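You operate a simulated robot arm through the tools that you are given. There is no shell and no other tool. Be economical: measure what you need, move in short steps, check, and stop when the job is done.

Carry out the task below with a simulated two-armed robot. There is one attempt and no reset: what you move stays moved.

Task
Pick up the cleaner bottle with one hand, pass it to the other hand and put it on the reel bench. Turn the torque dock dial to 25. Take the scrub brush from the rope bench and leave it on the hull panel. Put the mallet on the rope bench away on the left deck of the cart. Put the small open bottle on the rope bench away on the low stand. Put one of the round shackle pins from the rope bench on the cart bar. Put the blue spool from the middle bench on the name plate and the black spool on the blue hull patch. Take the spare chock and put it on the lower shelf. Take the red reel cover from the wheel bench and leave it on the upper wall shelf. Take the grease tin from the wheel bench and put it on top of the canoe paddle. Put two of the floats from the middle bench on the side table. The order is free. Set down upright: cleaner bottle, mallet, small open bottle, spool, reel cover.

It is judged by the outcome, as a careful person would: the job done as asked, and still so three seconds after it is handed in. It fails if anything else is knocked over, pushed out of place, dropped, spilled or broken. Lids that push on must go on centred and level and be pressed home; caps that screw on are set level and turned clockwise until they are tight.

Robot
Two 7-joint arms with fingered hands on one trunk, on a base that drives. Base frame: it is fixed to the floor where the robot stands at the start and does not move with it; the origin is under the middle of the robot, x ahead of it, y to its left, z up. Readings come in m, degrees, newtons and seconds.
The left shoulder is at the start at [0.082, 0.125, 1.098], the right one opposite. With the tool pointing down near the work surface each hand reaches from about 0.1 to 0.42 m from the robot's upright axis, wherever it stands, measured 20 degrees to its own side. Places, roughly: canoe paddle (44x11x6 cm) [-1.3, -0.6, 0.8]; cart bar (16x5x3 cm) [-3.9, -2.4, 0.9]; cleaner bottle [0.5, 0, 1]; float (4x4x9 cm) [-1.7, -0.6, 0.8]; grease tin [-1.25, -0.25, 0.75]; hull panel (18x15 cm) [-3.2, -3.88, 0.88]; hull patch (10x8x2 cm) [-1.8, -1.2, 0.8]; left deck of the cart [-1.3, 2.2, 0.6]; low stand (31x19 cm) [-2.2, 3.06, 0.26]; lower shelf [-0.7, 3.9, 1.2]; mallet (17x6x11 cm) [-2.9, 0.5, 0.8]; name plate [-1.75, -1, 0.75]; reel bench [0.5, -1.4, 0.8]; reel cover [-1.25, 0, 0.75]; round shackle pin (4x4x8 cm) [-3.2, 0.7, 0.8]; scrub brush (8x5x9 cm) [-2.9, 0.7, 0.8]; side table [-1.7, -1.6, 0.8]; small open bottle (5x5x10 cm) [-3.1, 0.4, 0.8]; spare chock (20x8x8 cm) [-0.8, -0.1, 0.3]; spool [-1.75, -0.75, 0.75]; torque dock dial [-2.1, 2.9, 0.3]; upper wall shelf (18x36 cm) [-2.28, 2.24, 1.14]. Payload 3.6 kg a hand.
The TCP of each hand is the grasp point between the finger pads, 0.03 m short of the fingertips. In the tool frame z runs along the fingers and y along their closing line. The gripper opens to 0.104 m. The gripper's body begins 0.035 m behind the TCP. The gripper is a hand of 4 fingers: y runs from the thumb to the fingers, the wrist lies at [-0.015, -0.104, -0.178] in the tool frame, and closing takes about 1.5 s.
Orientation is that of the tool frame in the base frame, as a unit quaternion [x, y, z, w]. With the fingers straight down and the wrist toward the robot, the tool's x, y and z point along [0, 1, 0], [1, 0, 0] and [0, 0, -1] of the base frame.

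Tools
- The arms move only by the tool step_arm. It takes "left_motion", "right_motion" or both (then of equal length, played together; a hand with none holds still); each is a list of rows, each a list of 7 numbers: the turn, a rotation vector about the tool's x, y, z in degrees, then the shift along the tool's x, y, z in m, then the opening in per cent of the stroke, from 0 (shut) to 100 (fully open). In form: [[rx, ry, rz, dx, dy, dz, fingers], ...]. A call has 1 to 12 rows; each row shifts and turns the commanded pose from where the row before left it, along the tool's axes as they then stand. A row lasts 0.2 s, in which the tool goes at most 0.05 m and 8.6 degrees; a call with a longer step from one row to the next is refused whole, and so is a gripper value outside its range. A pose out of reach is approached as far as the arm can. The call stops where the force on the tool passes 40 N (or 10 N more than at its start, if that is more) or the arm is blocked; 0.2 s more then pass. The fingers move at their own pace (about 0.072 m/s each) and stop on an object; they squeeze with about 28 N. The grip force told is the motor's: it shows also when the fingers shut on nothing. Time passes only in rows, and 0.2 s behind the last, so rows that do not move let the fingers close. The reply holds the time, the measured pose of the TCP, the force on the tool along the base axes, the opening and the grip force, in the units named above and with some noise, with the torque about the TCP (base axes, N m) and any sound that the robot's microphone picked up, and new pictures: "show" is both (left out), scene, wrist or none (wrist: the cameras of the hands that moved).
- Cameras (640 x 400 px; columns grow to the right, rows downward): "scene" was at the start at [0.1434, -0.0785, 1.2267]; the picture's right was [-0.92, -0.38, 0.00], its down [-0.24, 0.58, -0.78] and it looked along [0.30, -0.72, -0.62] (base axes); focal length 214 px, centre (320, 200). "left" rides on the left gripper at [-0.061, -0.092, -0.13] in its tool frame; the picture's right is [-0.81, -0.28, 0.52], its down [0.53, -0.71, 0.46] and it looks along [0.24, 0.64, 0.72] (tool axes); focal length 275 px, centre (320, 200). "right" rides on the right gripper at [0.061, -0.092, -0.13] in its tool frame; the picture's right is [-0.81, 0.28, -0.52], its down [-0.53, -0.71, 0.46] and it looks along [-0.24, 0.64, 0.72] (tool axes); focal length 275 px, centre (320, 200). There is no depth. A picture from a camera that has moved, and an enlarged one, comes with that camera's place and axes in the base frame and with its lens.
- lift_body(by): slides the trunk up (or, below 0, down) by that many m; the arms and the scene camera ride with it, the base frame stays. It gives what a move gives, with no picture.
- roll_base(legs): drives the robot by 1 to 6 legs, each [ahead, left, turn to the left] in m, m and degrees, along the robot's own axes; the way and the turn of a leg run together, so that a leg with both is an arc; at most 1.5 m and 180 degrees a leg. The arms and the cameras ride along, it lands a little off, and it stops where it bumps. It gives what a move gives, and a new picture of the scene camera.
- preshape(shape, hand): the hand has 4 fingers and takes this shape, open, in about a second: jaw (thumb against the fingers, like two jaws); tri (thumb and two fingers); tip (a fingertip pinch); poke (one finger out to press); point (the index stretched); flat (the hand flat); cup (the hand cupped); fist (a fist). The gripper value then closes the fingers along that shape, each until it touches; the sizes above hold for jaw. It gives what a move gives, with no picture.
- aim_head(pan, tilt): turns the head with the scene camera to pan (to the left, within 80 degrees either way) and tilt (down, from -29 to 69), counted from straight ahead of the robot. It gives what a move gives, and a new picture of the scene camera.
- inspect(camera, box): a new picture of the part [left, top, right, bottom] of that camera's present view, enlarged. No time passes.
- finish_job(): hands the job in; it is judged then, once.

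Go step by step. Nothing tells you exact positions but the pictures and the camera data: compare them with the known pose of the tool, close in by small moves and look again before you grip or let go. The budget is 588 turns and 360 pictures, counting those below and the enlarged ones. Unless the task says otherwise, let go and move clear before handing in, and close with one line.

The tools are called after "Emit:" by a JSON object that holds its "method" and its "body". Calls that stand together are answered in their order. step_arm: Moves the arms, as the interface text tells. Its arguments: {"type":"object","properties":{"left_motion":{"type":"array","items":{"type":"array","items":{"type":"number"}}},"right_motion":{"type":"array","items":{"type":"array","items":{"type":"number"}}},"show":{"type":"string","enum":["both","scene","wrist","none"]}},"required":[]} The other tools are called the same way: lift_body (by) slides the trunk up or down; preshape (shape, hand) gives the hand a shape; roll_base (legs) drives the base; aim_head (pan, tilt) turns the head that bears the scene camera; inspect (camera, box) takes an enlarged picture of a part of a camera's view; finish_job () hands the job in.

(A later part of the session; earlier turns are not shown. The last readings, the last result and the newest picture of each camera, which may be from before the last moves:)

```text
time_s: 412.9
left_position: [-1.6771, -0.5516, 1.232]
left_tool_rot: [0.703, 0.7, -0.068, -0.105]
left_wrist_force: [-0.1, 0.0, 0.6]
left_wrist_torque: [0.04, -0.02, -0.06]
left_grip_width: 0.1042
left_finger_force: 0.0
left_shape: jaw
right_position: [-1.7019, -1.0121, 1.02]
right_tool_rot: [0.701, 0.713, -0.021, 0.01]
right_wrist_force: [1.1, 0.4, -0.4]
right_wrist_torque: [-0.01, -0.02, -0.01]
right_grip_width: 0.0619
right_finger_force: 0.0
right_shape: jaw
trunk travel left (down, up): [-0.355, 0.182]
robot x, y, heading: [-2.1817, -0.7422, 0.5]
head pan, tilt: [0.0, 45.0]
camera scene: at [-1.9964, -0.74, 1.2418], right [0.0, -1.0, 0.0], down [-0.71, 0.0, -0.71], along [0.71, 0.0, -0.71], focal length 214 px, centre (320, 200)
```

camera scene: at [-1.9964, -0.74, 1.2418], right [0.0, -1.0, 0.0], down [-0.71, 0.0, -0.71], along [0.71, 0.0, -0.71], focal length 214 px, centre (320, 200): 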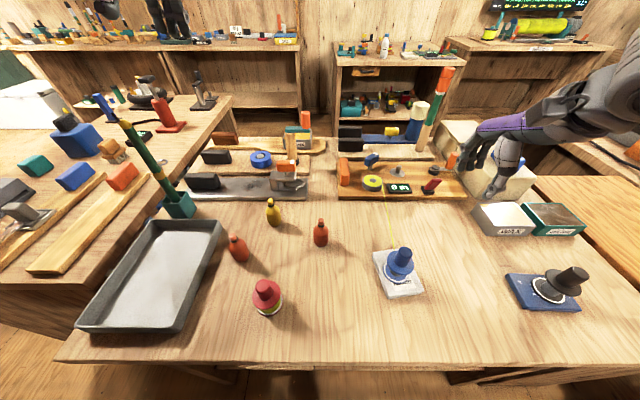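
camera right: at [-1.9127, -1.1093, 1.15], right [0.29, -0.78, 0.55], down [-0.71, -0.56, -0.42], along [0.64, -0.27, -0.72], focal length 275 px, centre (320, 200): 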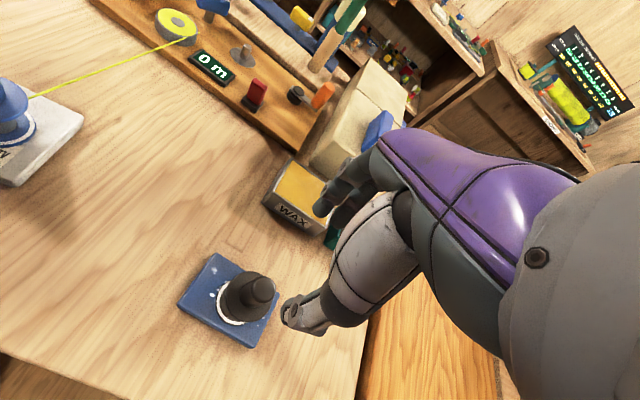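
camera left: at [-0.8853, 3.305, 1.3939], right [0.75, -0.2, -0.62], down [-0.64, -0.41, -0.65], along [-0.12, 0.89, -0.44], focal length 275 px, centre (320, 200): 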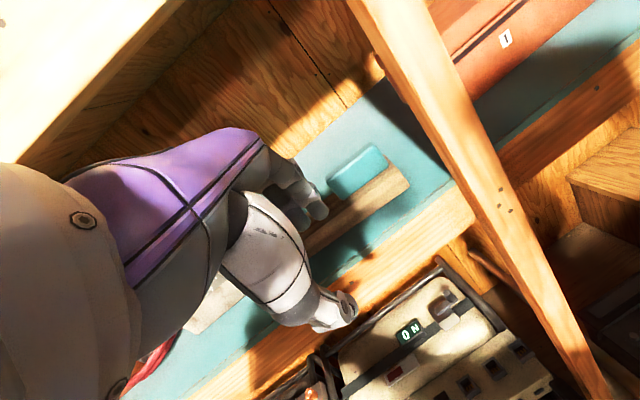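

Both spools are placed. Now the floats: right hand takes the orange one at (-1.705,-0.742), left hand the orange one at (-1.748,-0.554).

Emit:
{"method": "roll_base", "body": {"legs": [[0, 0.06, 0]]}}

Emit:
{"method": "step_arm", "body": {"left_motion": [[-8, 0, 0, 0, 0, 0, 100], [-6, 0, 0, -0.01, -0.02, 0.03, 100], [0, 0, 0, -0.015, -0.02, 0.04, 100], [0, 0, 0, -0.015, -0.02, 0.04, 100], [0, 0, 0, -0.015, -0.01, 0.04, 100], [0, 0, 0, 0, 0, 0.03, 70]], "right_motion": [[0, 0, 0, 0.04, 0, 0, 60], [0, 0, 0, 0.04, 0, 0, 60], [0, 0, 0, 0.04, 0, 0, 60], [0, 0, 0, 0.04, 0, 0, 60], [0, 0, 0, 0.04, 0, 0.01, 60], [0, 0, 0, 0.01, 0, 0.02, 70]]}}

```text
time_s: 414.1
left_position: [-1.6776, -0.4913, 1.2322]
left_tool_rot: [0.703, 0.7, -0.068, -0.107]
left_wrist_force: [1.0, 0.9, -0.2]
left_wrist_torque: [-0.04, -0.04, 0.01]
left_grip_width: 0.1038
left_finger_force: 0.0
left_shape: jaw
right_position: [-1.7014, -0.9509, 1.0188]
right_tool_rot: [0.701, 0.713, -0.021, 0.011]
right_wrist_force: [-0.8, 0.9, 0.6]
right_wrist_torque: [-0.04, 0.04, 0.01]
right_grip_width: 0.0618
right_finger_force: 0.1
right_shape: jaw
trunk travel left (down, up): [-0.355, 0.182]
robot x, y, heading: [-2.185, -0.6799, 0.5]
head pan, tilt: [0.0, 45.0]
camera scene: at [-1.9969, -0.6799, 1.2418], right [0.0, -1.0, 0.0], down [-0.71, 0.0, -0.71], along [0.71, 0.0, -0.71], focal length 214 px, centre (320, 200)
```

scene: 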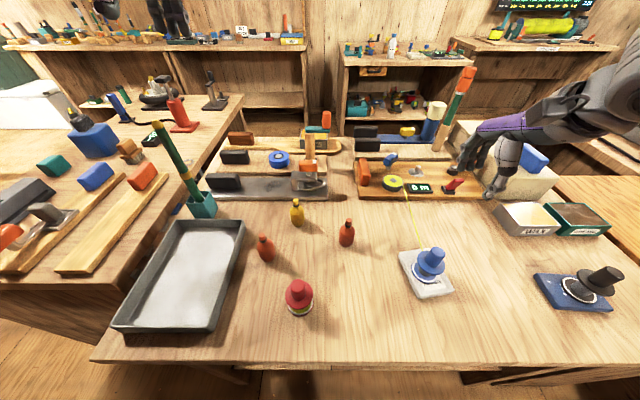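

```text
time_s: 415.6
left_position: [-1.751, -0.5338, 1.0503]
left_tool_rot: [0.71, 0.703, 0.019, -0.018]
left_wrist_force: [0.2, -0.2, 0.1]
left_wrist_torque: [0.0, -0.01, -0.02]
left_grip_width: 0.0729
left_finger_force: 0.2
left_shape: jaw
right_position: [-1.7064, -0.7456, 0.9805]
right_tool_rot: [0.701, 0.713, -0.02, 0.01]
right_wrist_force: [0.1, 0.3, -0.3]
right_wrist_torque: [-0.02, 0.03, 0.02]
right_grip_width: 0.0722
right_finger_force: 0.0
right_shape: jaw
trunk travel left (down, up): [-0.355, 0.182]
robot x, y, heading: [-2.1807, -0.6771, 0.2]
head pan, tilt: [0.0, 45.0]
camera scene: at [-1.9968, -0.6799, 1.2418], right [0.0, -1.0, 0.0], down [-0.71, 0.0, -0.71], along [0.71, 0.0, -0.71], focal length 214 px, centre (320, 200)
camera right: at [-1.7979, -0.6789, 1.1097], right [0.3, -0.78, 0.55], down [-0.71, -0.56, -0.42], along [0.64, -0.26, -0.72], focal length 275 px, centre (320, 200)
camera left: at [-1.8436, -0.6011, 1.1772], right [-0.28, -0.78, -0.56], down [-0.71, 0.56, -0.43], along [0.65, 0.27, -0.71], focal length 275 px, centre (320, 200)
```

scene: 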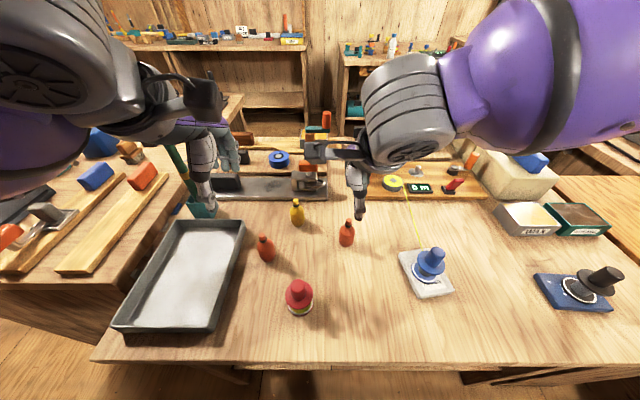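
right: 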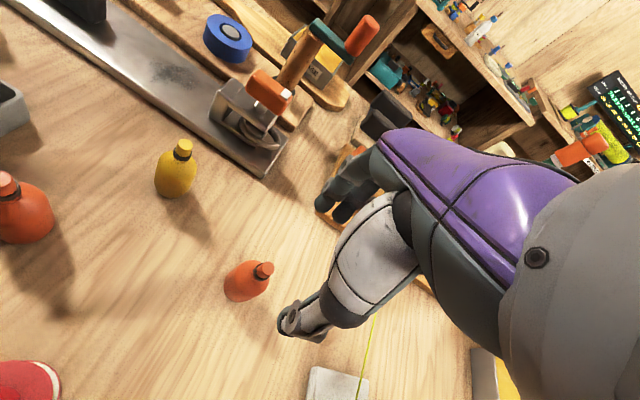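
left: 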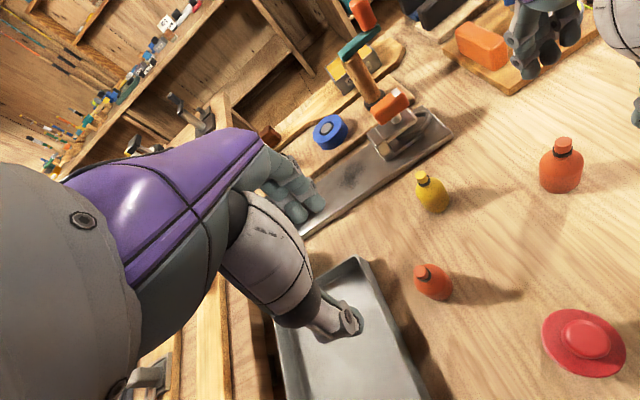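

Float A at (-1.702,-0.738), float B at (-1.740,-0.562). Align both and descend, then close.

Emit:
{"method": "step_arm", "body": {"left_motion": [[0, 0, 0, -0.028, 0.01, 0.03, 70], [0, 0, 0, 0, 0, 0.04, 70], [0, 0, 0, 0, 0, 0.04, 70]], "right_motion": [[0, 0, 0, 0.007, 0.004, 0.03, 70], [0, 0, 0, 0, 0, 0.02, 70], [0, 0, 0, 0, 0, 0.01, 70]], "show": "wrist"}}

```text
time_s: 416.4
left_position: [-1.7395, -0.5585, 0.9383]
left_tool_rot: [0.711, 0.703, 0.019, -0.018]
left_wrist_force: [0.2, 0.0, -0.7]
left_wrist_torque: [-0.03, 0.02, 0.04]
left_grip_width: 0.0731
left_finger_force: 0.1
left_shape: jaw
right_position: [-1.704, -0.7393, 0.9196]
right_tool_rot: [0.7, 0.713, -0.021, 0.009]
right_wrist_force: [-0.4, 0.2, 0.5]
right_wrist_torque: [0.03, 0.0, 0.0]
right_grip_width: 0.0726
right_finger_force: 0.1
right_shape: jaw
trunk travel left (down, up): [-0.355, 0.182]
robot x, y, heading: [-2.1833, -0.6812, 0.2]
head pan, tilt: [0.0, 45.0]
camera right: at [-1.7939, -0.6747, 1.0486], right [0.3, -0.78, 0.55], down [-0.71, -0.56, -0.42], along [0.64, -0.26, -0.72], focal length 275 px, centre (320, 200)
camera left: at [-1.8328, -0.6245, 1.0649], right [-0.28, -0.78, -0.56], down [-0.71, 0.56, -0.43], along [0.65, 0.27, -0.71], focal length 275 px, centre (320, 200)
```

right: 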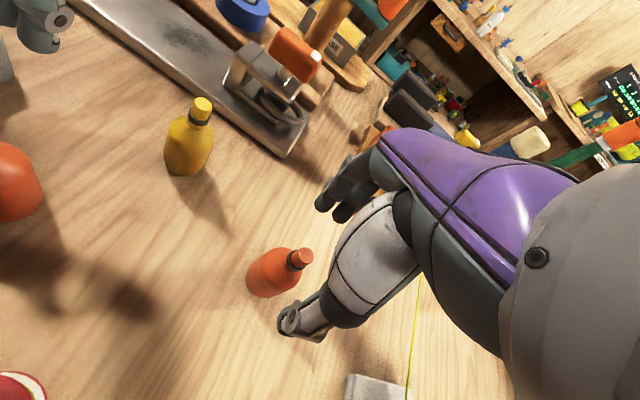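
left: 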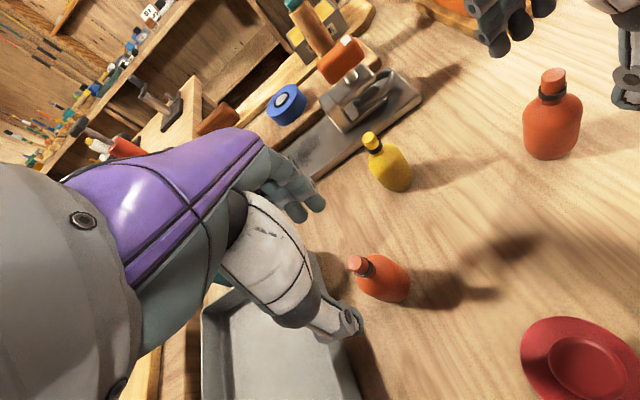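

Well aligned. Descend fully and close both hands.

Emit:
{"method": "step_arm", "body": {"left_motion": [[0, 0, 0, -0.004, 0, 0.03, 70], [0, 0, 0, 0, 0, 0.03, 70], [0, 0, 0, 0, 0, 0.016, 70], [0, 0, 0, 0, 0, 0, 0], [0, 0, 0, 0, 0, 0, 0], [0, 0, 0, 0, 0, 0, 0], [0, 0, 0, 0, 0, 0, 0]], "right_motion": [[0, 0, 0, 0, 0.001, 0.02, 70], [0, 0, 0, 0, 0, 0.02, 70], [0, 0, 0, 0, 0, 0.017, 70], [0, 0, 0, 0, 0, 0, 0], [0, 0, 0, 0, 0, 0, 0], [0, 0, 0, 0, 0, 0, 0], [0, 0, 0, 0, 0, 0, 0]], "show": "wrist"}}

```text
time_s: 417.9
left_position: [-1.7415, -0.5576, 0.8638]
left_tool_rot: [0.711, 0.703, 0.019, -0.018]
left_wrist_force: [-0.1, 0.4, -0.4]
left_wrist_torque: [0.01, -0.02, -0.01]
left_grip_width: 0.0249
left_finger_force: 27.7
left_shape: jaw
right_position: [-1.704, -0.7411, 0.8626]
right_tool_rot: [0.7, 0.714, -0.02, 0.01]
right_wrist_force: [-0.3, 0.2, -0.3]
right_wrist_torque: [-0.01, -0.03, 0.01]
right_grip_width: 0.0281
right_finger_force: 28.2
right_shape: jaw
trunk travel left (down, up): [-0.355, 0.182]
robot x, y, heading: [-2.1799, -0.681, 0.1]
head pan, tilt: [0.0, 45.0]
camera right: at [-1.7941, -0.6762, 0.9918], right [0.3, -0.78, 0.55], down [-0.71, -0.56, -0.42], along [0.64, -0.26, -0.72], focal length 275 px, centre (320, 200)
camera left: at [-1.8333, -0.6241, 0.9901], right [-0.28, -0.78, -0.56], down [-0.71, 0.56, -0.43], along [0.65, 0.27, -0.71], focal length 275 px, centre (320, 200)
```

right: 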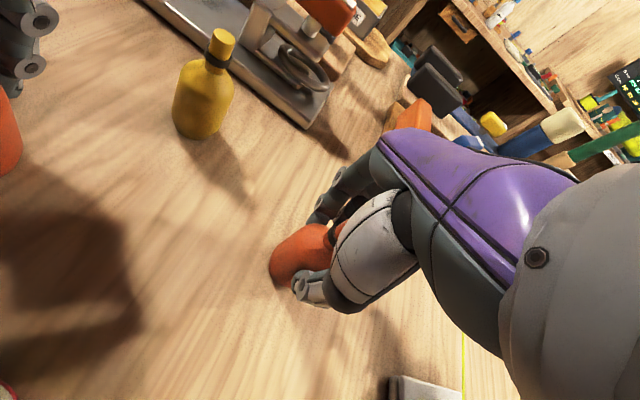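
left: 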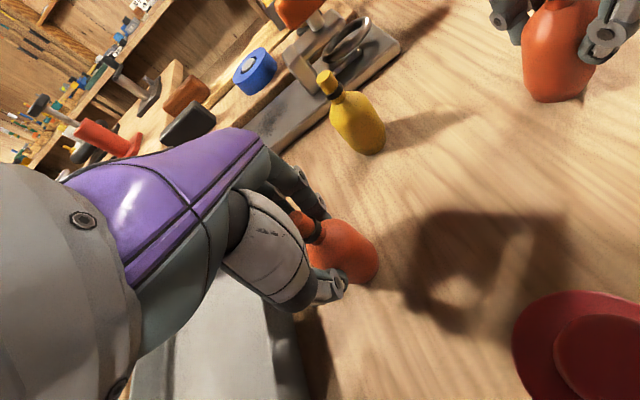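

Both floats held. Lift, back up, and drive south to the side table.

Emit:
{"method": "step_arm", "body": {"left_motion": [[0, 0, 0, 0, 0, -0.03, 0], [0, 0, 0, 0, 0, -0.04, 0], [0, 0, 0, 0, 0, -0.04, 0], [0, 0, 0, 0, 0, -0.04, 0]], "right_motion": [[0, 0, 0, 0, 0, -0.03, 0], [0, 0, 0, 0, 0, -0.04, 0], [0, 0, 0, 0, 0, -0.04, 0], [0, 0, 0, 0, 0, -0.04, 0]], "show": "none"}}

Emit:
{"method": "roll_base", "body": {"legs": [[-0.15, 0, 0], [0, -0.88, 0]]}}

```text
time_s: 418.9
left_position: [-1.7428, -0.565, 1.0147]
left_tool_rot: [0.711, 0.703, 0.019, -0.02]
left_wrist_force: [-0.1, 0.6, -1.2]
left_wrist_torque: [0.0, 0.01, -0.04]
left_grip_width: 0.0247
left_finger_force: 28.1
left_shape: jaw
right_position: [-1.6977, -0.7366, 1.0139]
right_tool_rot: [0.701, 0.712, -0.02, 0.01]
right_wrist_force: [-0.4, -0.7, 0.2]
right_wrist_torque: [-0.02, -0.01, 0.01]
right_grip_width: 0.0281
right_finger_force: 28.4
right_shape: jaw
trunk travel left (down, up): [-0.355, 0.182]
robot x, y, heading: [-2.1851, -0.6849, 0.3]
head pan, tilt: [0.0, 45.0]
```

```text
time_s: 427.9
left_position: [-1.8903, -1.4346, 1.0136]
left_tool_rot: [0.711, 0.703, 0.018, -0.019]
left_wrist_force: [0.3, 0.8, -1.0]
left_wrist_torque: [0.02, 0.0, -0.02]
left_grip_width: 0.0245
left_finger_force: 28.0
left_shape: jaw
right_position: [-1.8447, -1.6039, 1.014]
right_tool_rot: [0.7, 0.713, -0.02, 0.009]
right_wrist_force: [-0.4, 0.3, -1.6]
right_wrist_torque: [0.0, -0.02, -0.01]
right_grip_width: 0.028
right_finger_force: 28.1
right_shape: jaw
trunk travel left (down, up): [-0.355, 0.182]
robot x, y, heading: [-2.3304, -1.545, 0.7]
head pan, tilt: [0.0, 45.0]
camera scene: at [-2.1442, -1.5484, 1.2418], right [0.0, -1.0, 0.0], down [-0.71, 0.0, -0.71], along [0.71, 0.0, -0.71], focal length 214 px, centre (320, 200)
```

scene: 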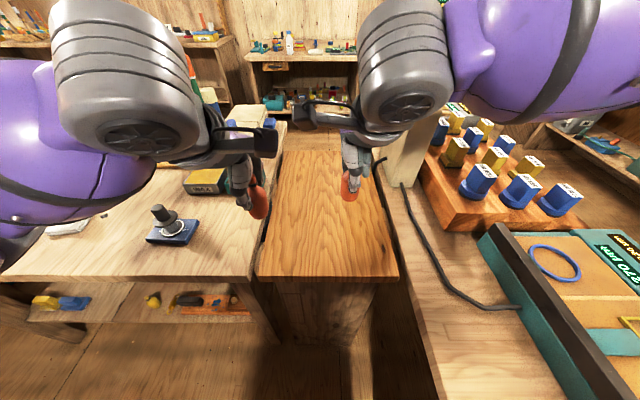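

The side table spans y≈-1.41…-1.71, x from -1.94. Shift base slightly so both floats are over it.

Emit:
{"method": "roll_base", "body": {"legs": [[0.09, -0.04, 0]]}}

Emit:
{"method": "step_arm", "body": {"left_motion": [[0, 0, 0, 0, 0, 0.04, 0], [0, 0, 0, 0, 0, 0.04, 0], [0, 0, 0, 0, 0, 0.03, 0]], "right_motion": [[0, 0, 0, 0, 0, 0.04, 0], [0, 0, 0, 0, 0, 0.04, 0], [0, 0, 0, 0, 0, 0.03, 0]]}}

```text
time_s: 428.8
left_position: [-1.8799, -1.445, 1.015]
left_tool_rot: [0.713, 0.701, 0.02, -0.019]
left_wrist_force: [-0.6, 0.3, -0.7]
left_wrist_torque: [-0.04, 0.0, 0.03]
left_grip_width: 0.0247
left_finger_force: 28.5
left_shape: jaw
right_position: [-1.8349, -1.6149, 1.0131]
right_tool_rot: [0.703, 0.71, -0.02, 0.01]
right_wrist_force: [-0.6, 0.8, 0.4]
right_wrist_torque: [0.0, -0.03, 0.01]
right_grip_width: 0.0282
right_finger_force: 27.8
right_shape: jaw
trunk travel left (down, up): [-0.355, 0.182]
robot x, y, heading: [-2.32, -1.5588, -0.0]
head pan, tilt: [0.0, 45.0]
stopped in leg 1: the robot was blocked; the commanded pose is now the measured one
camera scene: at [-2.1344, -1.5566, 1.2418], right [0.0, -1.0, 0.0], down [-0.71, 0.0, -0.71], along [0.71, 0.0, -0.71], focal length 214 px, centre (320, 200)
```

scene: 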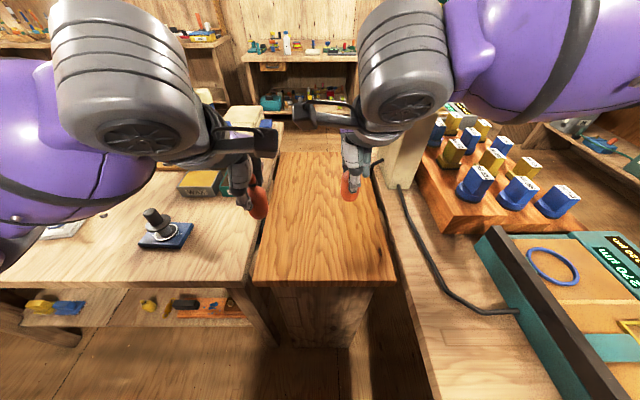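

```text
time_s: 429.6
left_position: [-1.878, -1.4379, 0.9068]
left_tool_rot: [0.713, 0.7, 0.019, -0.019]
left_wrist_force: [0.6, -0.3, -0.9]
left_wrist_torque: [0.05, 0.02, 0.0]
left_grip_width: 0.0243
left_finger_force: 27.4
left_shape: jaw
right_position: [-1.836, -1.6186, 0.9034]
right_tool_rot: [0.703, 0.71, -0.021, 0.01]
right_wrist_force: [-0.2, 0.0, -1.1]
right_wrist_torque: [0.0, 0.02, 0.0]
right_grip_width: 0.0279
right_finger_force: 27.8
right_shape: jaw
trunk travel left (down, up): [-0.355, 0.182]
robot x, y, heading: [-2.3181, -1.5559, 0.1]
head pan, tilt: [0.0, 45.0]
camera scene: at [-2.1337, -1.5563, 1.2417], right [0.0, -1.0, 0.0], down [-0.71, 0.0, -0.71], along [0.71, 0.0, -0.71], focal length 214 px, centre (320, 200)
camera right: at [-1.9263, -1.5521, 1.0333], right [0.29, -0.78, 0.55], down [-0.71, -0.56, -0.42], along [0.64, -0.27, -0.72], focal length 275 px, centre (320, 200)
camera left: at [-1.9708, -1.5034, 1.0326], right [-0.29, -0.78, -0.56], down [-0.7, 0.57, -0.43], along [0.65, 0.27, -0.71], focal length 275 px, centre (320, 200)
```

scene: 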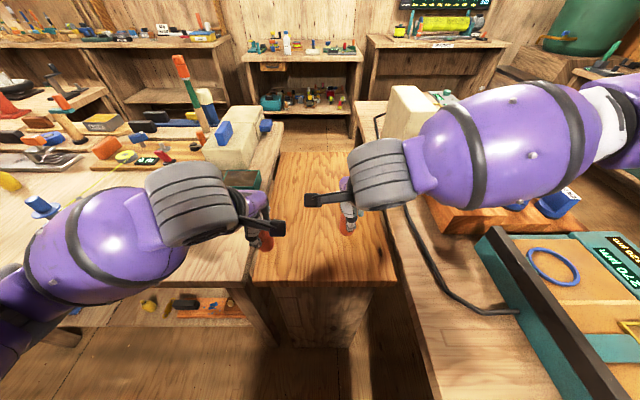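
right: 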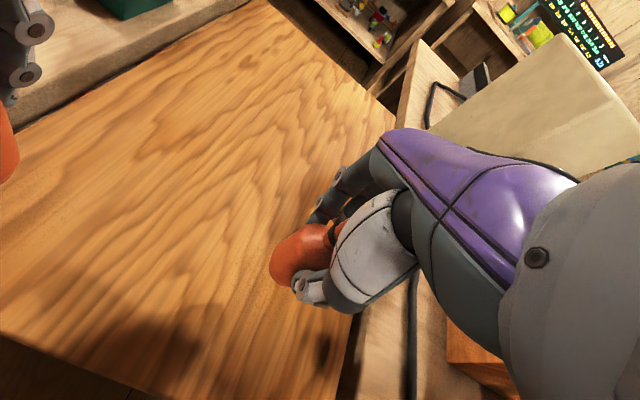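
left: 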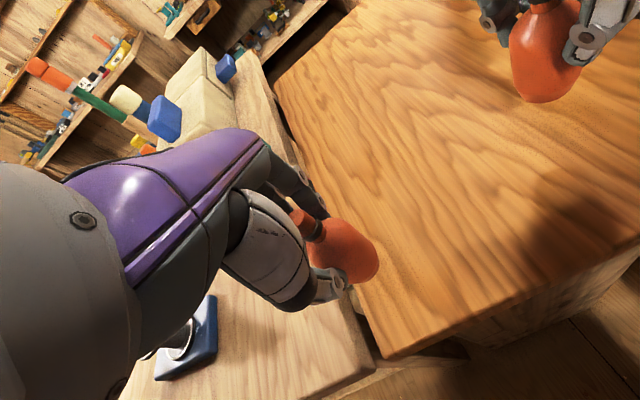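

Shift the left hand 5 cm inward and both forward over the side table.

Emit:
{"method": "step_arm", "body": {"left_motion": [[0, 0, 0, -0.025, 0.02, 0, 0], [0, 0, 0, -0.023, 0.025, 0, 0], [0, 0, 0, 0, 0, 0.015, 0]], "right_motion": [[0, 0, 0, -0.005, 0.025, 0, 0], [0, 0, 0, -0.005, 0.025, 0, 0], [0, 0, 0, 0, 0, 0.015, 0]], "show": "both"}}

```text
time_s: 430.4
left_position: [-1.8346, -1.4851, 0.8881]
left_tool_rot: [0.713, 0.701, 0.019, -0.018]
left_wrist_force: [0.6, 0.6, -1.1]
left_wrist_torque: [-0.02, 0.0, 0.04]
left_grip_width: 0.0247
left_finger_force: 27.8
left_shape: jaw
right_position: [-1.7867, -1.6288, 0.8901]
right_tool_rot: [0.704, 0.71, -0.02, 0.009]
right_wrist_force: [0.0, 1.1, -0.4]
right_wrist_torque: [0.02, 0.0, 0.03]
right_grip_width: 0.0281
right_finger_force: 27.6
right_shape: jaw
trunk travel left (down, up): [-0.355, 0.182]
robot x, y, heading: [-2.3172, -1.556, -0.2]
head pan, tilt: [0.0, 45.0]
camera scene: at [-2.1341, -1.5561, 1.2418], right [0.0, -1.0, 0.0], down [-0.71, 0.0, -0.71], along [0.71, 0.0, -0.71], focal length 214 px, centre (320, 200)
camera right: at [-1.8768, -1.5611, 1.019], right [0.29, -0.78, 0.55], down [-0.71, -0.56, -0.42], along [0.64, -0.27, -0.72], focal length 275 px, centre (320, 200)
camera left: at [-1.9281, -1.5512, 1.0143], right [-0.29, -0.78, -0.56], down [-0.7, 0.57, -0.43], along [0.65, 0.27, -0.71], focal length 275 px, centre (320, 200)
```

scene: 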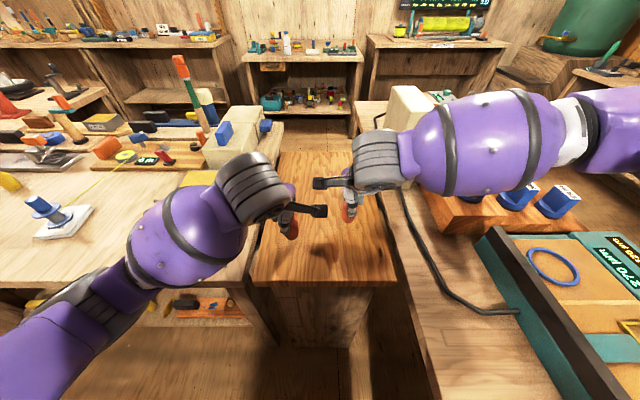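
right: 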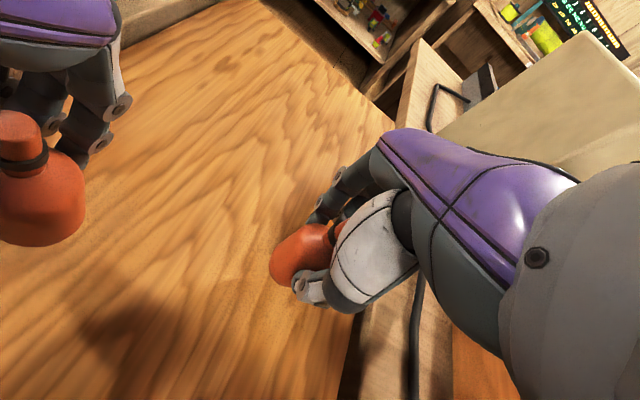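
left: 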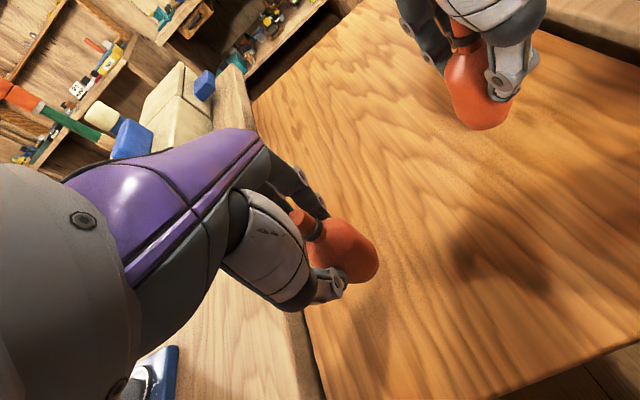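

Both over the table. Lower in small steps to contact.

Emit:
{"method": "step_arm", "body": {"left_motion": [[0, 0, 0, 0, 0, 0.01, 0], [0, 0, 0, 0, 0, 0.007, 0]], "right_motion": [[0, 0, 0, 0, 0, 0.01, 0], [0, 0, 0, 0, 0, 0.008, 0]], "show": "none"}}

Emit:
{"method": "step_arm", "body": {"left_motion": [[0, 0, 0, 0, 0, 0.004, 0], [0, 0, 0, 0, 0, 0.003, 0]], "right_motion": [[0, 0, 0, 0, 0, 0.004, 0], [0, 0, 0, 0, 0, 0.003, 0]], "show": "none"}}

Emit:
{"method": "step_arm", "body": {"left_motion": [[0, 0, 0, 0, 0, 0.003, 0], [0, 0, 0, 0, 0, 0.003, 0]], "right_motion": [[0, 0, 0, 0, 0, 0.003, 0], [0, 0, 0, 0, 0, 0.003, 0]], "show": "none"}}

```text
time_s: 431.0
left_position: [-1.835, -1.4848, 0.8696]
left_tool_rot: [0.712, 0.701, 0.019, -0.019]
left_wrist_force: [0.0, 0.1, -0.8]
left_wrist_torque: [0.0, -0.02, 0.01]
left_grip_width: 0.0244
left_finger_force: 27.8
left_shape: jaw
right_position: [-1.7858, -1.6295, 0.8712]
right_tool_rot: [0.704, 0.71, -0.02, 0.011]
right_wrist_force: [0.1, 0.8, -0.5]
right_wrist_torque: [0.01, 0.0, 0.03]
right_grip_width: 0.0281
right_finger_force: 27.9
right_shape: jaw
trunk travel left (down, up): [-0.355, 0.182]
robot x, y, heading: [-2.3225, -1.5573, -0.1]
head pan, tilt: [0.0, 45.0]
```

```text
time_s: 431.6
left_position: [-1.8345, -1.4845, 0.8635]
left_tool_rot: [0.712, 0.702, 0.018, -0.017]
left_wrist_force: [-0.1, 0.1, 1.4]
left_wrist_torque: [0.04, -0.03, 0.02]
left_grip_width: 0.0245
left_finger_force: 28.2
left_shape: jaw
right_position: [-1.7888, -1.63, 0.8649]
right_tool_rot: [0.704, 0.71, -0.02, 0.01]
right_wrist_force: [0.4, -1.1, -0.3]
right_wrist_torque: [0.01, 0.01, -0.02]
right_grip_width: 0.0279
right_finger_force: 27.7
right_shape: jaw
trunk travel left (down, up): [-0.355, 0.182]
robot x, y, heading: [-2.3202, -1.558, 0.2]
head pan, tilt: [0.0, 45.0]
```

```text
time_s: 432.2
left_position: [-1.8364, -1.4839, 0.8612]
left_tool_rot: [0.712, 0.701, 0.021, -0.015]
left_wrist_force: [-1.3, 2.5, 19.9]
left_wrist_torque: [0.02, -0.13, 0.02]
left_grip_width: 0.0254
left_finger_force: 27.8
left_shape: jaw
right_position: [-1.7883, -1.6293, 0.8616]
right_tool_rot: [0.704, 0.71, -0.018, 0.012]
right_wrist_force: [-1.4, -2.2, 12.5]
right_wrist_torque: [-0.05, -0.07, 0.01]
right_grip_width: 0.0283
right_finger_force: 28.1
right_shape: jaw
trunk travel left (down, up): [-0.355, 0.182]
robot x, y, heading: [-2.3235, -1.5573, -0.1]
head pan, tilt: [0.0, 45.0]
```

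Both floats touch the table. Open both and rise.

Emit:
{"method": "step_arm", "body": {"left_motion": [[0, 0, 0, 0, 0, -0.001, 70], [0, 0, 0, 0, 0, 0, 70], [0, 0, 0, 0, 0, 0, 70], [0, 0, 0, 0, 0, -0.03, 70], [0, 0, 0, 0, 0, -0.04, 70], [0, 0, 0, 0, 0, -0.04, 70], [0, 0, 0, 0, 0, -0.04, 70]], "right_motion": [[0, 0, 0, 0, 0, -0.001, 70], [0, 0, 0, 0, 0, 0, 70], [0, 0, 0, 0, 0, 0, 70], [0, 0, 0, 0, 0, -0.03, 70], [0, 0, 0, 0, 0, -0.04, 70], [0, 0, 0, 0, 0, -0.04, 70], [0, 0, 0, 0, 0, -0.04, 70]], "show": "none"}}

Emit:
{"method": "roll_base", "body": {"legs": [[-0.2, 0, 0]]}}

```text
time_s: 433.8
left_position: [-1.8326, -1.4938, 1.0071]
left_tool_rot: [0.712, 0.701, 0.019, -0.019]
left_wrist_force: [-0.3, -0.2, -0.6]
left_wrist_torque: [-0.02, 0.02, 0.0]
left_grip_width: 0.0726
left_finger_force: 0.1
left_shape: jaw
right_position: [-1.7853, -1.6251, 1.0104]
right_tool_rot: [0.703, 0.711, -0.021, 0.011]
right_wrist_force: [0.4, 0.2, -0.2]
right_wrist_torque: [-0.01, 0.01, -0.02]
right_grip_width: 0.0726
right_finger_force: 0.1
right_shape: jaw
trunk travel left (down, up): [-0.355, 0.182]
robot x, y, heading: [-2.3171, -1.5587, -0.1]
head pan, tilt: [0.0, 45.0]
```

```text
time_s: 435.4
left_position: [-2.0275, -1.4916, 1.0056]
left_tool_rot: [0.712, 0.702, 0.019, -0.019]
left_wrist_force: [-1.0, -0.1, 0.6]
left_wrist_torque: [0.05, -0.01, 0.0]
left_grip_width: 0.0724
left_finger_force: 0.0
left_shape: jaw
right_position: [-1.9787, -1.6244, 1.0093]
right_tool_rot: [0.702, 0.712, -0.019, 0.01]
right_wrist_force: [0.0, -0.2, 0.5]
right_wrist_torque: [0.0, -0.04, 0.02]
right_grip_width: 0.0727
right_finger_force: 0.0
right_shape: jaw
trunk travel left (down, up): [-0.355, 0.182]
robot x, y, heading: [-2.5153, -1.5567, 0.0]
head pan, tilt: [0.0, 45.0]
camera scene: at [-2.3299, -1.5557, 1.2419], right [0.0, -1.0, 0.0], down [-0.71, 0.0, -0.71], along [0.71, 0.0, -0.71], focal length 214 px, centre (320, 200)
```

scene: 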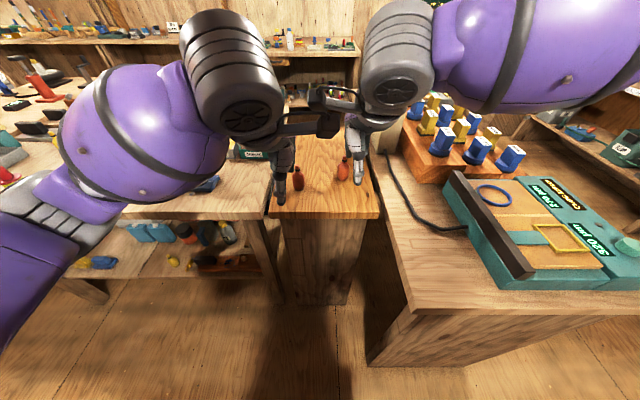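

Both floats stand on the side table. Now to the rope bench.

Emit:
{"method": "roll_base", "body": {"legs": [[0, 0.1, 90], [1.4, 0.45, 0]]}}

Emit:
{"method": "aim_head", "body": {"pan": 0, "tilt": 40}}

```text
time_s: 446.5
left_position: [-3.0816, 0.4104, 1.0059]
left_tool_rot: [0.009, 1.0, 0.0, -0.026]
left_wrist_force: [0.0, 0.0, 0.2]
left_wrist_torque: [0.01, 0.02, -0.01]
left_grip_width: 0.0725
left_finger_force: 0.1
left_shape: jaw
right_position: [-2.9492, 0.4596, 1.0091]
right_tool_rot: [-0.004, 1.0, -0.008, 0.021]
right_wrist_force: [-0.4, -0.1, 0.3]
right_wrist_torque: [-0.02, -0.02, -0.02]
right_grip_width: 0.0723
right_finger_force: 0.0
right_shape: jaw
trunk travel left (down, up): [-0.355, 0.182]
robot x, y, heading: [-3.0185, -0.0767, 90.3]
head pan, tilt: [0.0, 45.0]
camera scene: at [-3.02, 0.1112, 1.2418], right [1.0, 0.0, 0.0], down [0.0, -0.71, -0.71], along [0.0, 0.71, -0.71], focal length 214 px, centre (320, 200)
```

scene: 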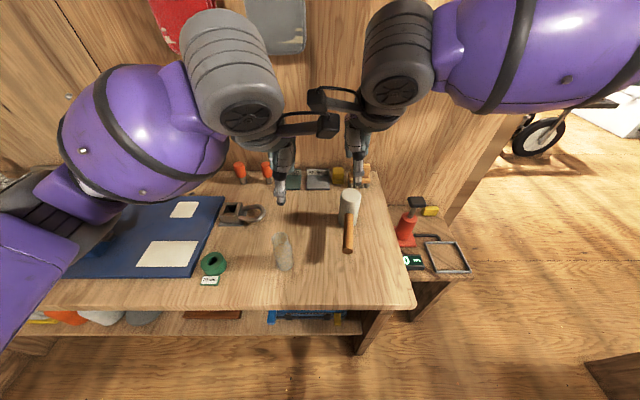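

```text
time_s: 447.2
left_position: [-3.0815, 0.4104, 1.0064]
left_tool_rot: [0.009, 1.0, 0.0, -0.027]
left_wrist_force: [-0.4, -0.9, 0.3]
left_wrist_torque: [-0.01, 0.0, 0.01]
left_grip_width: 0.0724
left_finger_force: 0.1
left_shape: jaw
right_position: [-2.9502, 0.4585, 1.0096]
right_tool_rot: [-0.005, 1.0, -0.006, 0.021]
right_wrist_force: [-0.6, -0.3, -0.4]
right_wrist_torque: [-0.02, 0.0, 0.0]
right_grip_width: 0.0727
right_finger_force: 0.1
right_shape: jaw
trunk travel left (down, up): [-0.355, 0.182]
robot x, y, heading: [-3.0188, -0.0785, 89.9]
head pan, tilt: [0.0, 40.0]
camera scene: at [-3.02, 0.1148, 1.249], right [1.0, 0.0, 0.0], down [0.0, -0.64, -0.77], along [0.0, 0.77, -0.64], focal length 214 px, centre (320, 200)
```

scene: 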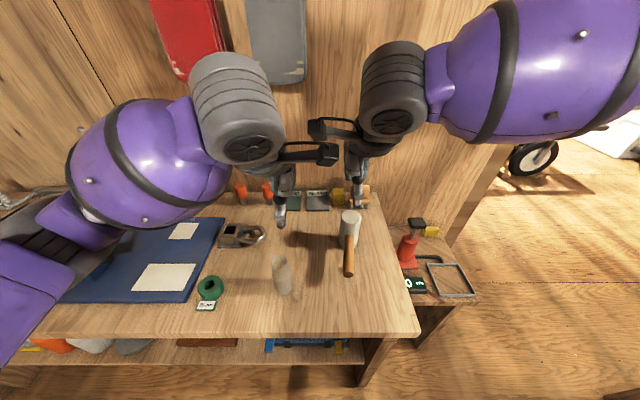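

Spread the hands and inspect the bench.

Emit:
{"method": "step_arm", "body": {"left_motion": [[0, 0, 0, 0.04, 0, -0.02, 100], [0, 0, 0, 0.04, 0, -0.02, 100], [0, 0, 0, 0.04, 0, 0, 100], [0, 0, 0, 0.04, 0, 0, 100]], "right_motion": [[0, 0, 0, -0.04, 0, -0.02, 100], [0, 0, 0, -0.04, 0, -0.02, 100], [0, 0, 0, -0.04, 0, 0, 100], [0, 0, 0, -0.04, 0, 0, 100]], "show": "none"}}

Emit:
{"method": "inspect", "body": {"camera": "scene", "box": [180, 160, 440, 320]}}

```text
time_s: 448.2
left_position: [-3.2392, 0.4116, 1.0539]
left_tool_rot: [0.009, 1.0, 0.0, -0.027]
left_wrist_force: [0.0, 0.4, 0.2]
left_wrist_torque: [-0.02, 0.01, -0.01]
left_grip_width: 0.1035
left_finger_force: 0.0
left_shape: jaw
right_position: [-2.7927, 0.4599, 1.0561]
right_tool_rot: [-0.005, 1.0, -0.007, 0.022]
right_wrist_force: [-0.5, -0.5, 0.6]
right_wrist_torque: [-0.03, 0.01, 0.01]
right_grip_width: 0.1036
right_finger_force: 0.0
right_shape: jaw
trunk travel left (down, up): [-0.355, 0.182]
robot x, y, heading: [-3.0196, -0.0784, 90.0]
head pan, tilt: [0.0, 40.0]
```

```text
2.46 times, centred on (310, 240) of scene
camera zoom: at [-3.02, 0.1141, 1.2492], right [1.0, 0.0, 0.0], down [0.0, -0.64, -0.77], along [0.0, 0.77, -0.64], focal length 528 px, centre (345, 102)
```

zoom: 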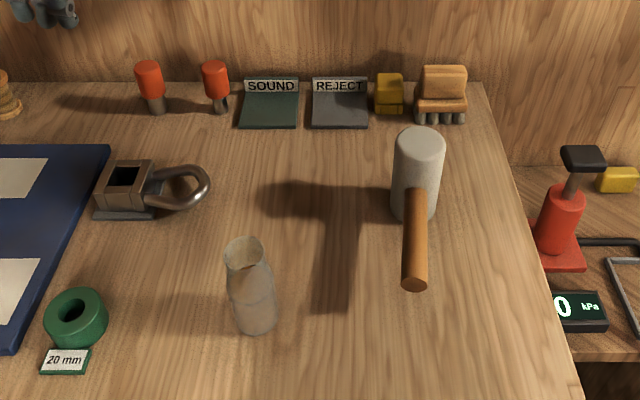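

Positions: pin2 (-3.183,0.638), brush (-2.90,0.63), mallet head (-2.95,0.47), small bottle (-3.10,0.355). I'll take brush (right) and pin (left) first. Move closer and look via wrist cameras.

Emit:
{"method": "roll_base", "body": {"legs": [[0.09, 0, 0]]}}

Emit:
{"method": "step_arm", "body": {"left_motion": [[0, 0, 0, -0.02, 0.03, 0, 100], [0, 0, 0, -0.02, 0.03, 0, 100], [0, 0, 0, -0.01, 0.03, 0, 100], [0, 0, 0, 0, 0.03, 0, 100]], "right_motion": [[0, 0, 0, 0.03, 0.02, 0, 100], [0, 0, 0, 0.03, 0.02, 0, 100], [0, 0, 0, 0.03, 0.02, 0, 100], [0, 0, 0, 0.015, 0.02, 0, 100]]}}

```text
time_s: 449.3
left_position: [-3.2377, 0.5029, 1.054]
left_tool_rot: [0.008, 1.0, 0.001, -0.028]
left_wrist_force: [0.2, 0.3, -0.5]
left_wrist_torque: [0.01, 0.0, 0.0]
left_grip_width: 0.1038
left_finger_force: 0.0
left_shape: jaw
right_position: [-2.7928, 0.5525, 1.0565]
right_tool_rot: [-0.004, 1.0, -0.008, 0.021]
right_wrist_force: [-0.3, 0.2, 0.5]
right_wrist_torque: [-0.04, -0.02, 0.02]
right_grip_width: 0.1037
right_finger_force: 0.0
right_shape: jaw
trunk travel left (down, up): [-0.355, 0.182]
robot x, y, heading: [-3.0157, 0.0119, 90.0]
head pan, tilt: [0.0, 40.0]
camera scene: at [-3.0198, 0.2064, 1.249], right [1.0, 0.0, 0.0], down [0.0, -0.64, -0.77], along [0.0, 0.77, -0.64], focal length 214 px, centre (320, 200)
```

scene: 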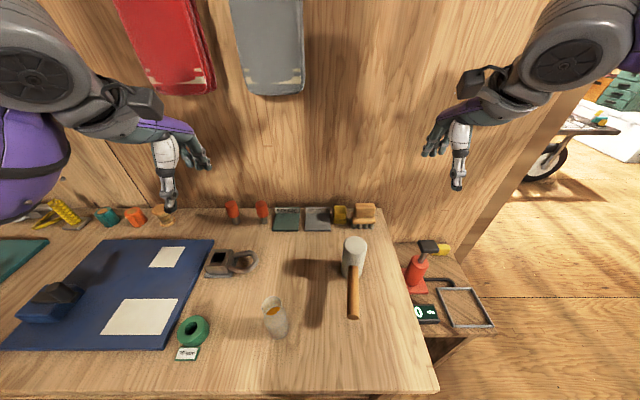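

```text
time_s: 450.3
left_position: [-3.1872, 0.6242, 1.0507]
left_tool_rot: [0.009, 1.0, -0.001, -0.027]
left_wrist_force: [0.1, 0.2, -0.7]
left_wrist_torque: [-0.03, 0.0, 0.02]
left_grip_width: 0.1037
left_finger_force: 0.1
left_shape: jaw
right_position: [-2.8976, 0.6333, 1.0505]
right_tool_rot: [-0.005, 1.0, -0.009, 0.022]
right_wrist_force: [-0.4, 0.6, -0.1]
right_wrist_torque: [-0.02, -0.03, -0.02]
right_grip_width: 0.1038
right_finger_force: 0.1
right_shape: jaw
trunk travel left (down, up): [-0.355, 0.182]
robot x, y, heading: [-3.0193, 0.0129, 89.7]
head pan, tilt: [0.0, 40.0]
camera scene: at [-3.0196, 0.2069, 1.2488], right [1.0, 0.0, 0.0], down [0.0, -0.64, -0.77], along [0.0, 0.77, -0.64], focal length 214 px, centre (320, 200)
camera right: at [-2.9636, 0.5444, 1.1808], right [0.79, 0.29, 0.55], down [0.56, -0.72, -0.42], along [0.27, 0.64, -0.72], focal length 275 px, centre (320, 200)
camera left: at [-3.1198, 0.5316, 1.1772], right [0.78, -0.29, -0.56], down [-0.57, -0.7, -0.42], along [-0.27, 0.65, -0.71], focal length 275 px, centre (320, 200)
```

scene: 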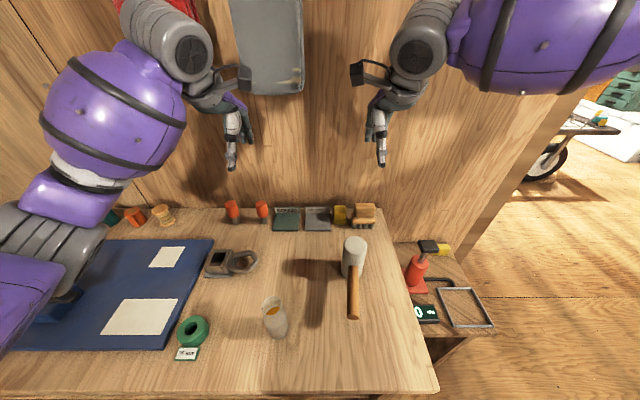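
right: 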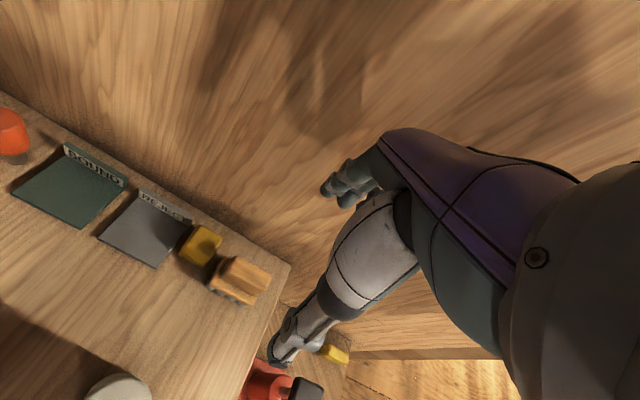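
left: 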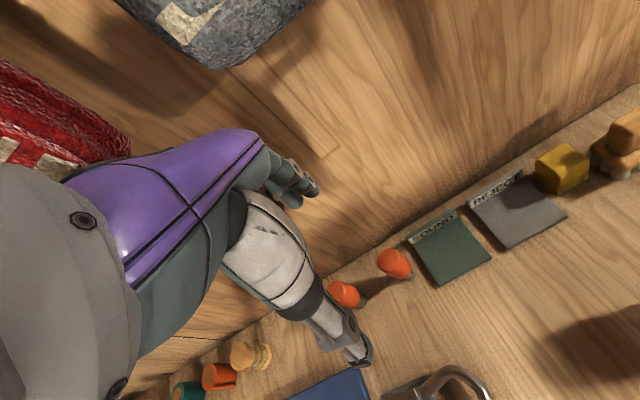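

Triangulation shows the rope bench top is at z≈0.75: pin2 at (-3.194,0.693), brush at (-2.898,0.672). Lower the trunk 10 cm (leans forward) and move the hands above them.

Emit:
{"method": "lift_body", "body": {"by": -0.1}}

Emit:
{"method": "step_arm", "body": {"left_motion": [[0, 0, 0, 0.004, 0.03, 0, 50], [0, 0, 0, 0.003, 0.03, 0, 50], [0, 0, 0, 0, 0.005, 0, 50]], "right_motion": [[0, 0, 0, 0, 0.02, 0, 80], [0, 0, 0, 0, 0.018, 0, 80], [0, 0, 0, 0, 0, 0, 80]]}}

```text
time_s: 451.6
left_position: [-3.1862, 0.6221, 0.952]
left_tool_rot: [0.009, 1.0, 0.001, -0.026]
left_wrist_force: [-0.4, -0.5, -0.4]
left_wrist_torque: [0.01, -0.01, -0.01]
left_grip_width: 0.1038
left_finger_force: 0.1
left_shape: jaw
right_position: [-2.8989, 0.6307, 0.9514]
right_tool_rot: [-0.004, 1.0, -0.007, 0.021]
right_wrist_force: [-0.5, -0.6, 0.2]
right_wrist_torque: [0.0, -0.01, 0.02]
right_grip_width: 0.1038
right_finger_force: 0.0
right_shape: jaw
trunk travel left (down, up): [-0.255, 0.282]
robot x, y, heading: [-3.0233, 0.0126, 90.2]
head pan, tilt: [0.0, 40.0]
```

```text
time_s: 452.4
left_position: [-3.1938, 0.6874, 0.9531]
left_tool_rot: [0.008, 1.0, 0.0, -0.026]
left_wrist_force: [-0.6, 0.6, -1.2]
left_wrist_torque: [-0.03, -0.02, -0.02]
left_grip_width: 0.0524
left_finger_force: 0.0
left_shape: jaw
right_position: [-2.8994, 0.6682, 0.95]
right_tool_rot: [-0.004, 1.0, -0.007, 0.021]
right_wrist_force: [-0.6, -0.8, 0.3]
right_wrist_torque: [-0.01, -0.05, 0.0]
right_grip_width: 0.0837
right_finger_force: 0.1
right_shape: jaw
trunk travel left (down, up): [-0.255, 0.282]
robot x, y, heading: [-3.0196, 0.0127, 89.8]
head pan, tilt: [0.0, 40.0]
camera scene: at [-3.0199, 0.2278, 1.1516], right [1.0, 0.0, 0.0], down [0.0, -0.64, -0.77], along [0.0, 0.77, -0.64], focal length 214 px, centre (320, 200)
camera right: at [-2.9653, 0.5788, 1.0795], right [0.79, 0.29, 0.55], down [0.56, -0.71, -0.42], along [0.27, 0.64, -0.72], focal length 275 px, centre (320, 200)
camera left: at [-3.1269, 0.5955, 1.0802], right [0.78, -0.29, -0.56], down [-0.57, -0.7, -0.43], along [-0.27, 0.65, -0.71], focal length 275 px, centre (320, 200)
```

scene: 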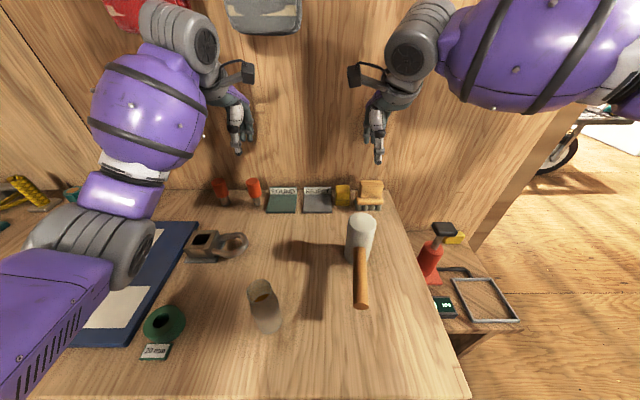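
right: 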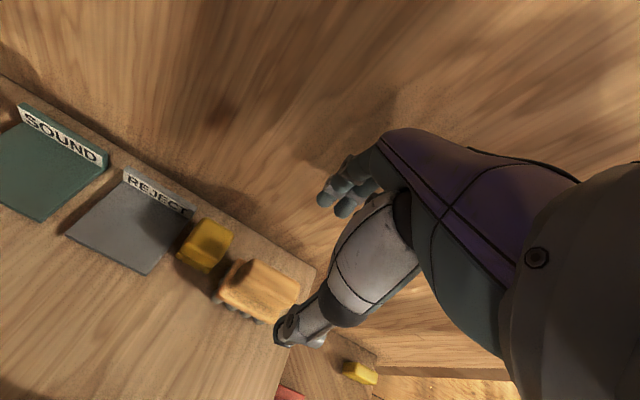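
left: 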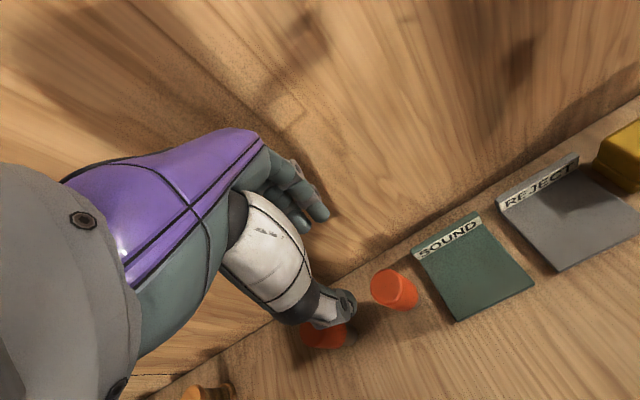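

Aligned: pin at (-3.189,0.692), brush at (-2.896,0.667). Descend most of the way and check.

Emit:
{"method": "step_arm", "body": {"left_motion": [[0, 0, 0, -0.004, 0.004, 0.03, 50], [0, 0, 0, 0, 0, 0.03, 50], [0, 0, 0, 0, 0, 0.03, 50]], "right_motion": [[0, 0, 0, -0.003, 0, 0.03, 80], [0, 0, 0, 0, 0, 0.03, 80], [0, 0, 0, 0, 0, 0.03, 80]], "show": "wrist"}}

```text
time_s: 453.2
left_position: [-3.1932, 0.6922, 0.8628]
left_tool_rot: [0.008, 1.0, 0.001, -0.027]
left_wrist_force: [0.1, -0.1, 0.3]
left_wrist_torque: [-0.01, -0.01, 0.02]
left_grip_width: 0.0525
left_finger_force: 0.0
left_shape: jaw
right_position: [-2.8911, 0.6676, 0.8614]
right_tool_rot: [-0.004, 1.0, -0.007, 0.021]
right_wrist_force: [0.1, -0.2, 0.0]
right_wrist_torque: [0.0, 0.0, -0.02]
right_grip_width: 0.0833
right_finger_force: 0.1
right_shape: jaw
trunk travel left (down, up): [-0.255, 0.282]
robot x, y, heading: [-3.0148, 0.0122, 89.8]
head pan, tilt: [0.0, 40.0]
camera right: at [-2.9567, 0.5777, 0.9912], right [0.79, 0.29, 0.55], down [0.56, -0.71, -0.42], along [0.27, 0.64, -0.72], focal length 275 px, centre (320, 200)
camera left: at [-3.1279, 0.5997, 0.9893], right [0.78, -0.29, -0.56], down [-0.57, -0.7, -0.43], along [-0.27, 0.65, -0.71], focal length 275 px, centre (320, 200)
```

right: 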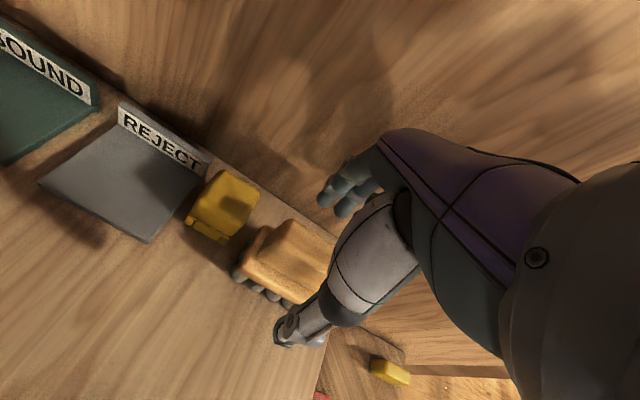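
left: 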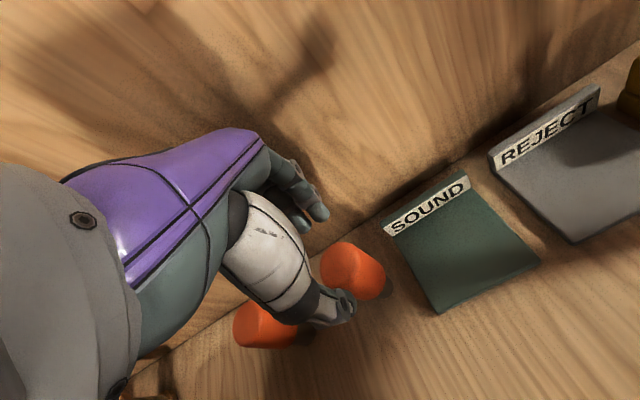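

Small correction on the right (x -0.009, y -0.006), then final descent and close both.

Emit:
{"method": "step_arm", "body": {"left_motion": [[0, 0, 0, 0, -0.003, 0.025, 50], [0, 0, 0, 0, 0, 0.02, 50], [0, 0, 0, 0, 0, 0, 0], [0, 0, 0, 0, 0, 0, 0], [0, 0, 0, 0, 0, 0, 0], [0, 0, 0, 0, 0, 0, 0]], "right_motion": [[0, 0, 0, 0.009, -0.006, 0.02, 80], [0, 0, 0, 0, 0, 0.017, 80], [0, 0, 0, 0, 0, 0, 0], [0, 0, 0, 0, 0, 0, 0], [0, 0, 0, 0, 0, 0, 0], [0, 0, 0, 0, 0, 0, 0]], "show": "wrist"}}

```text
time_s: 454.6
left_position: [-3.197, 0.688, 0.8187]
left_tool_rot: [0.009, 1.0, 0.0, -0.026]
left_wrist_force: [0.3, 0.4, -0.8]
left_wrist_torque: [0.0, -0.02, 0.01]
left_grip_width: 0.0254
left_finger_force: 28.2
left_shape: jaw
right_position: [-2.8997, 0.6596, 0.824]
right_tool_rot: [-0.005, 1.0, -0.007, 0.021]
right_wrist_force: [0.1, -0.2, -0.3]
right_wrist_torque: [0.02, 0.02, 0.06]
right_grip_width: 0.0202
right_finger_force: 27.9
right_shape: jaw
trunk travel left (down, up): [-0.255, 0.282]
robot x, y, heading: [-3.0202, 0.0118, 90.0]
head pan, tilt: [0.0, 40.0]
camera right: at [-2.9648, 0.5711, 0.9532], right [0.78, 0.29, 0.55], down [0.56, -0.71, -0.42], along [0.27, 0.64, -0.72], focal length 275 px, centre (320, 200)
camera left: at [-3.1306, 0.595, 0.9447], right [0.78, -0.29, -0.56], down [-0.57, -0.7, -0.43], along [-0.27, 0.65, -0.71], focal length 275 px, centre (320, 200)
```

right: 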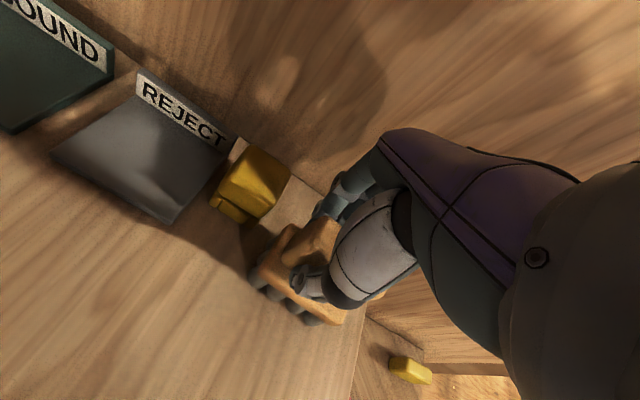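
left: 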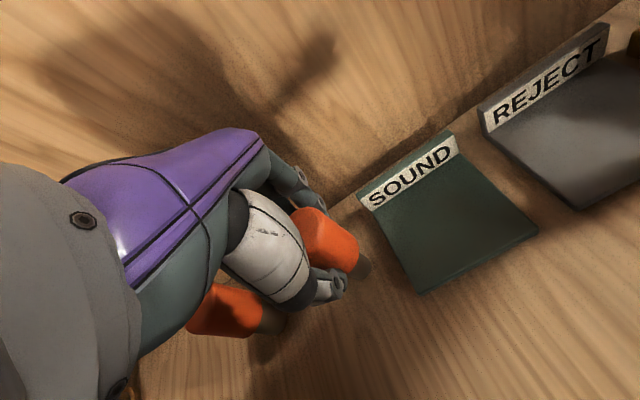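

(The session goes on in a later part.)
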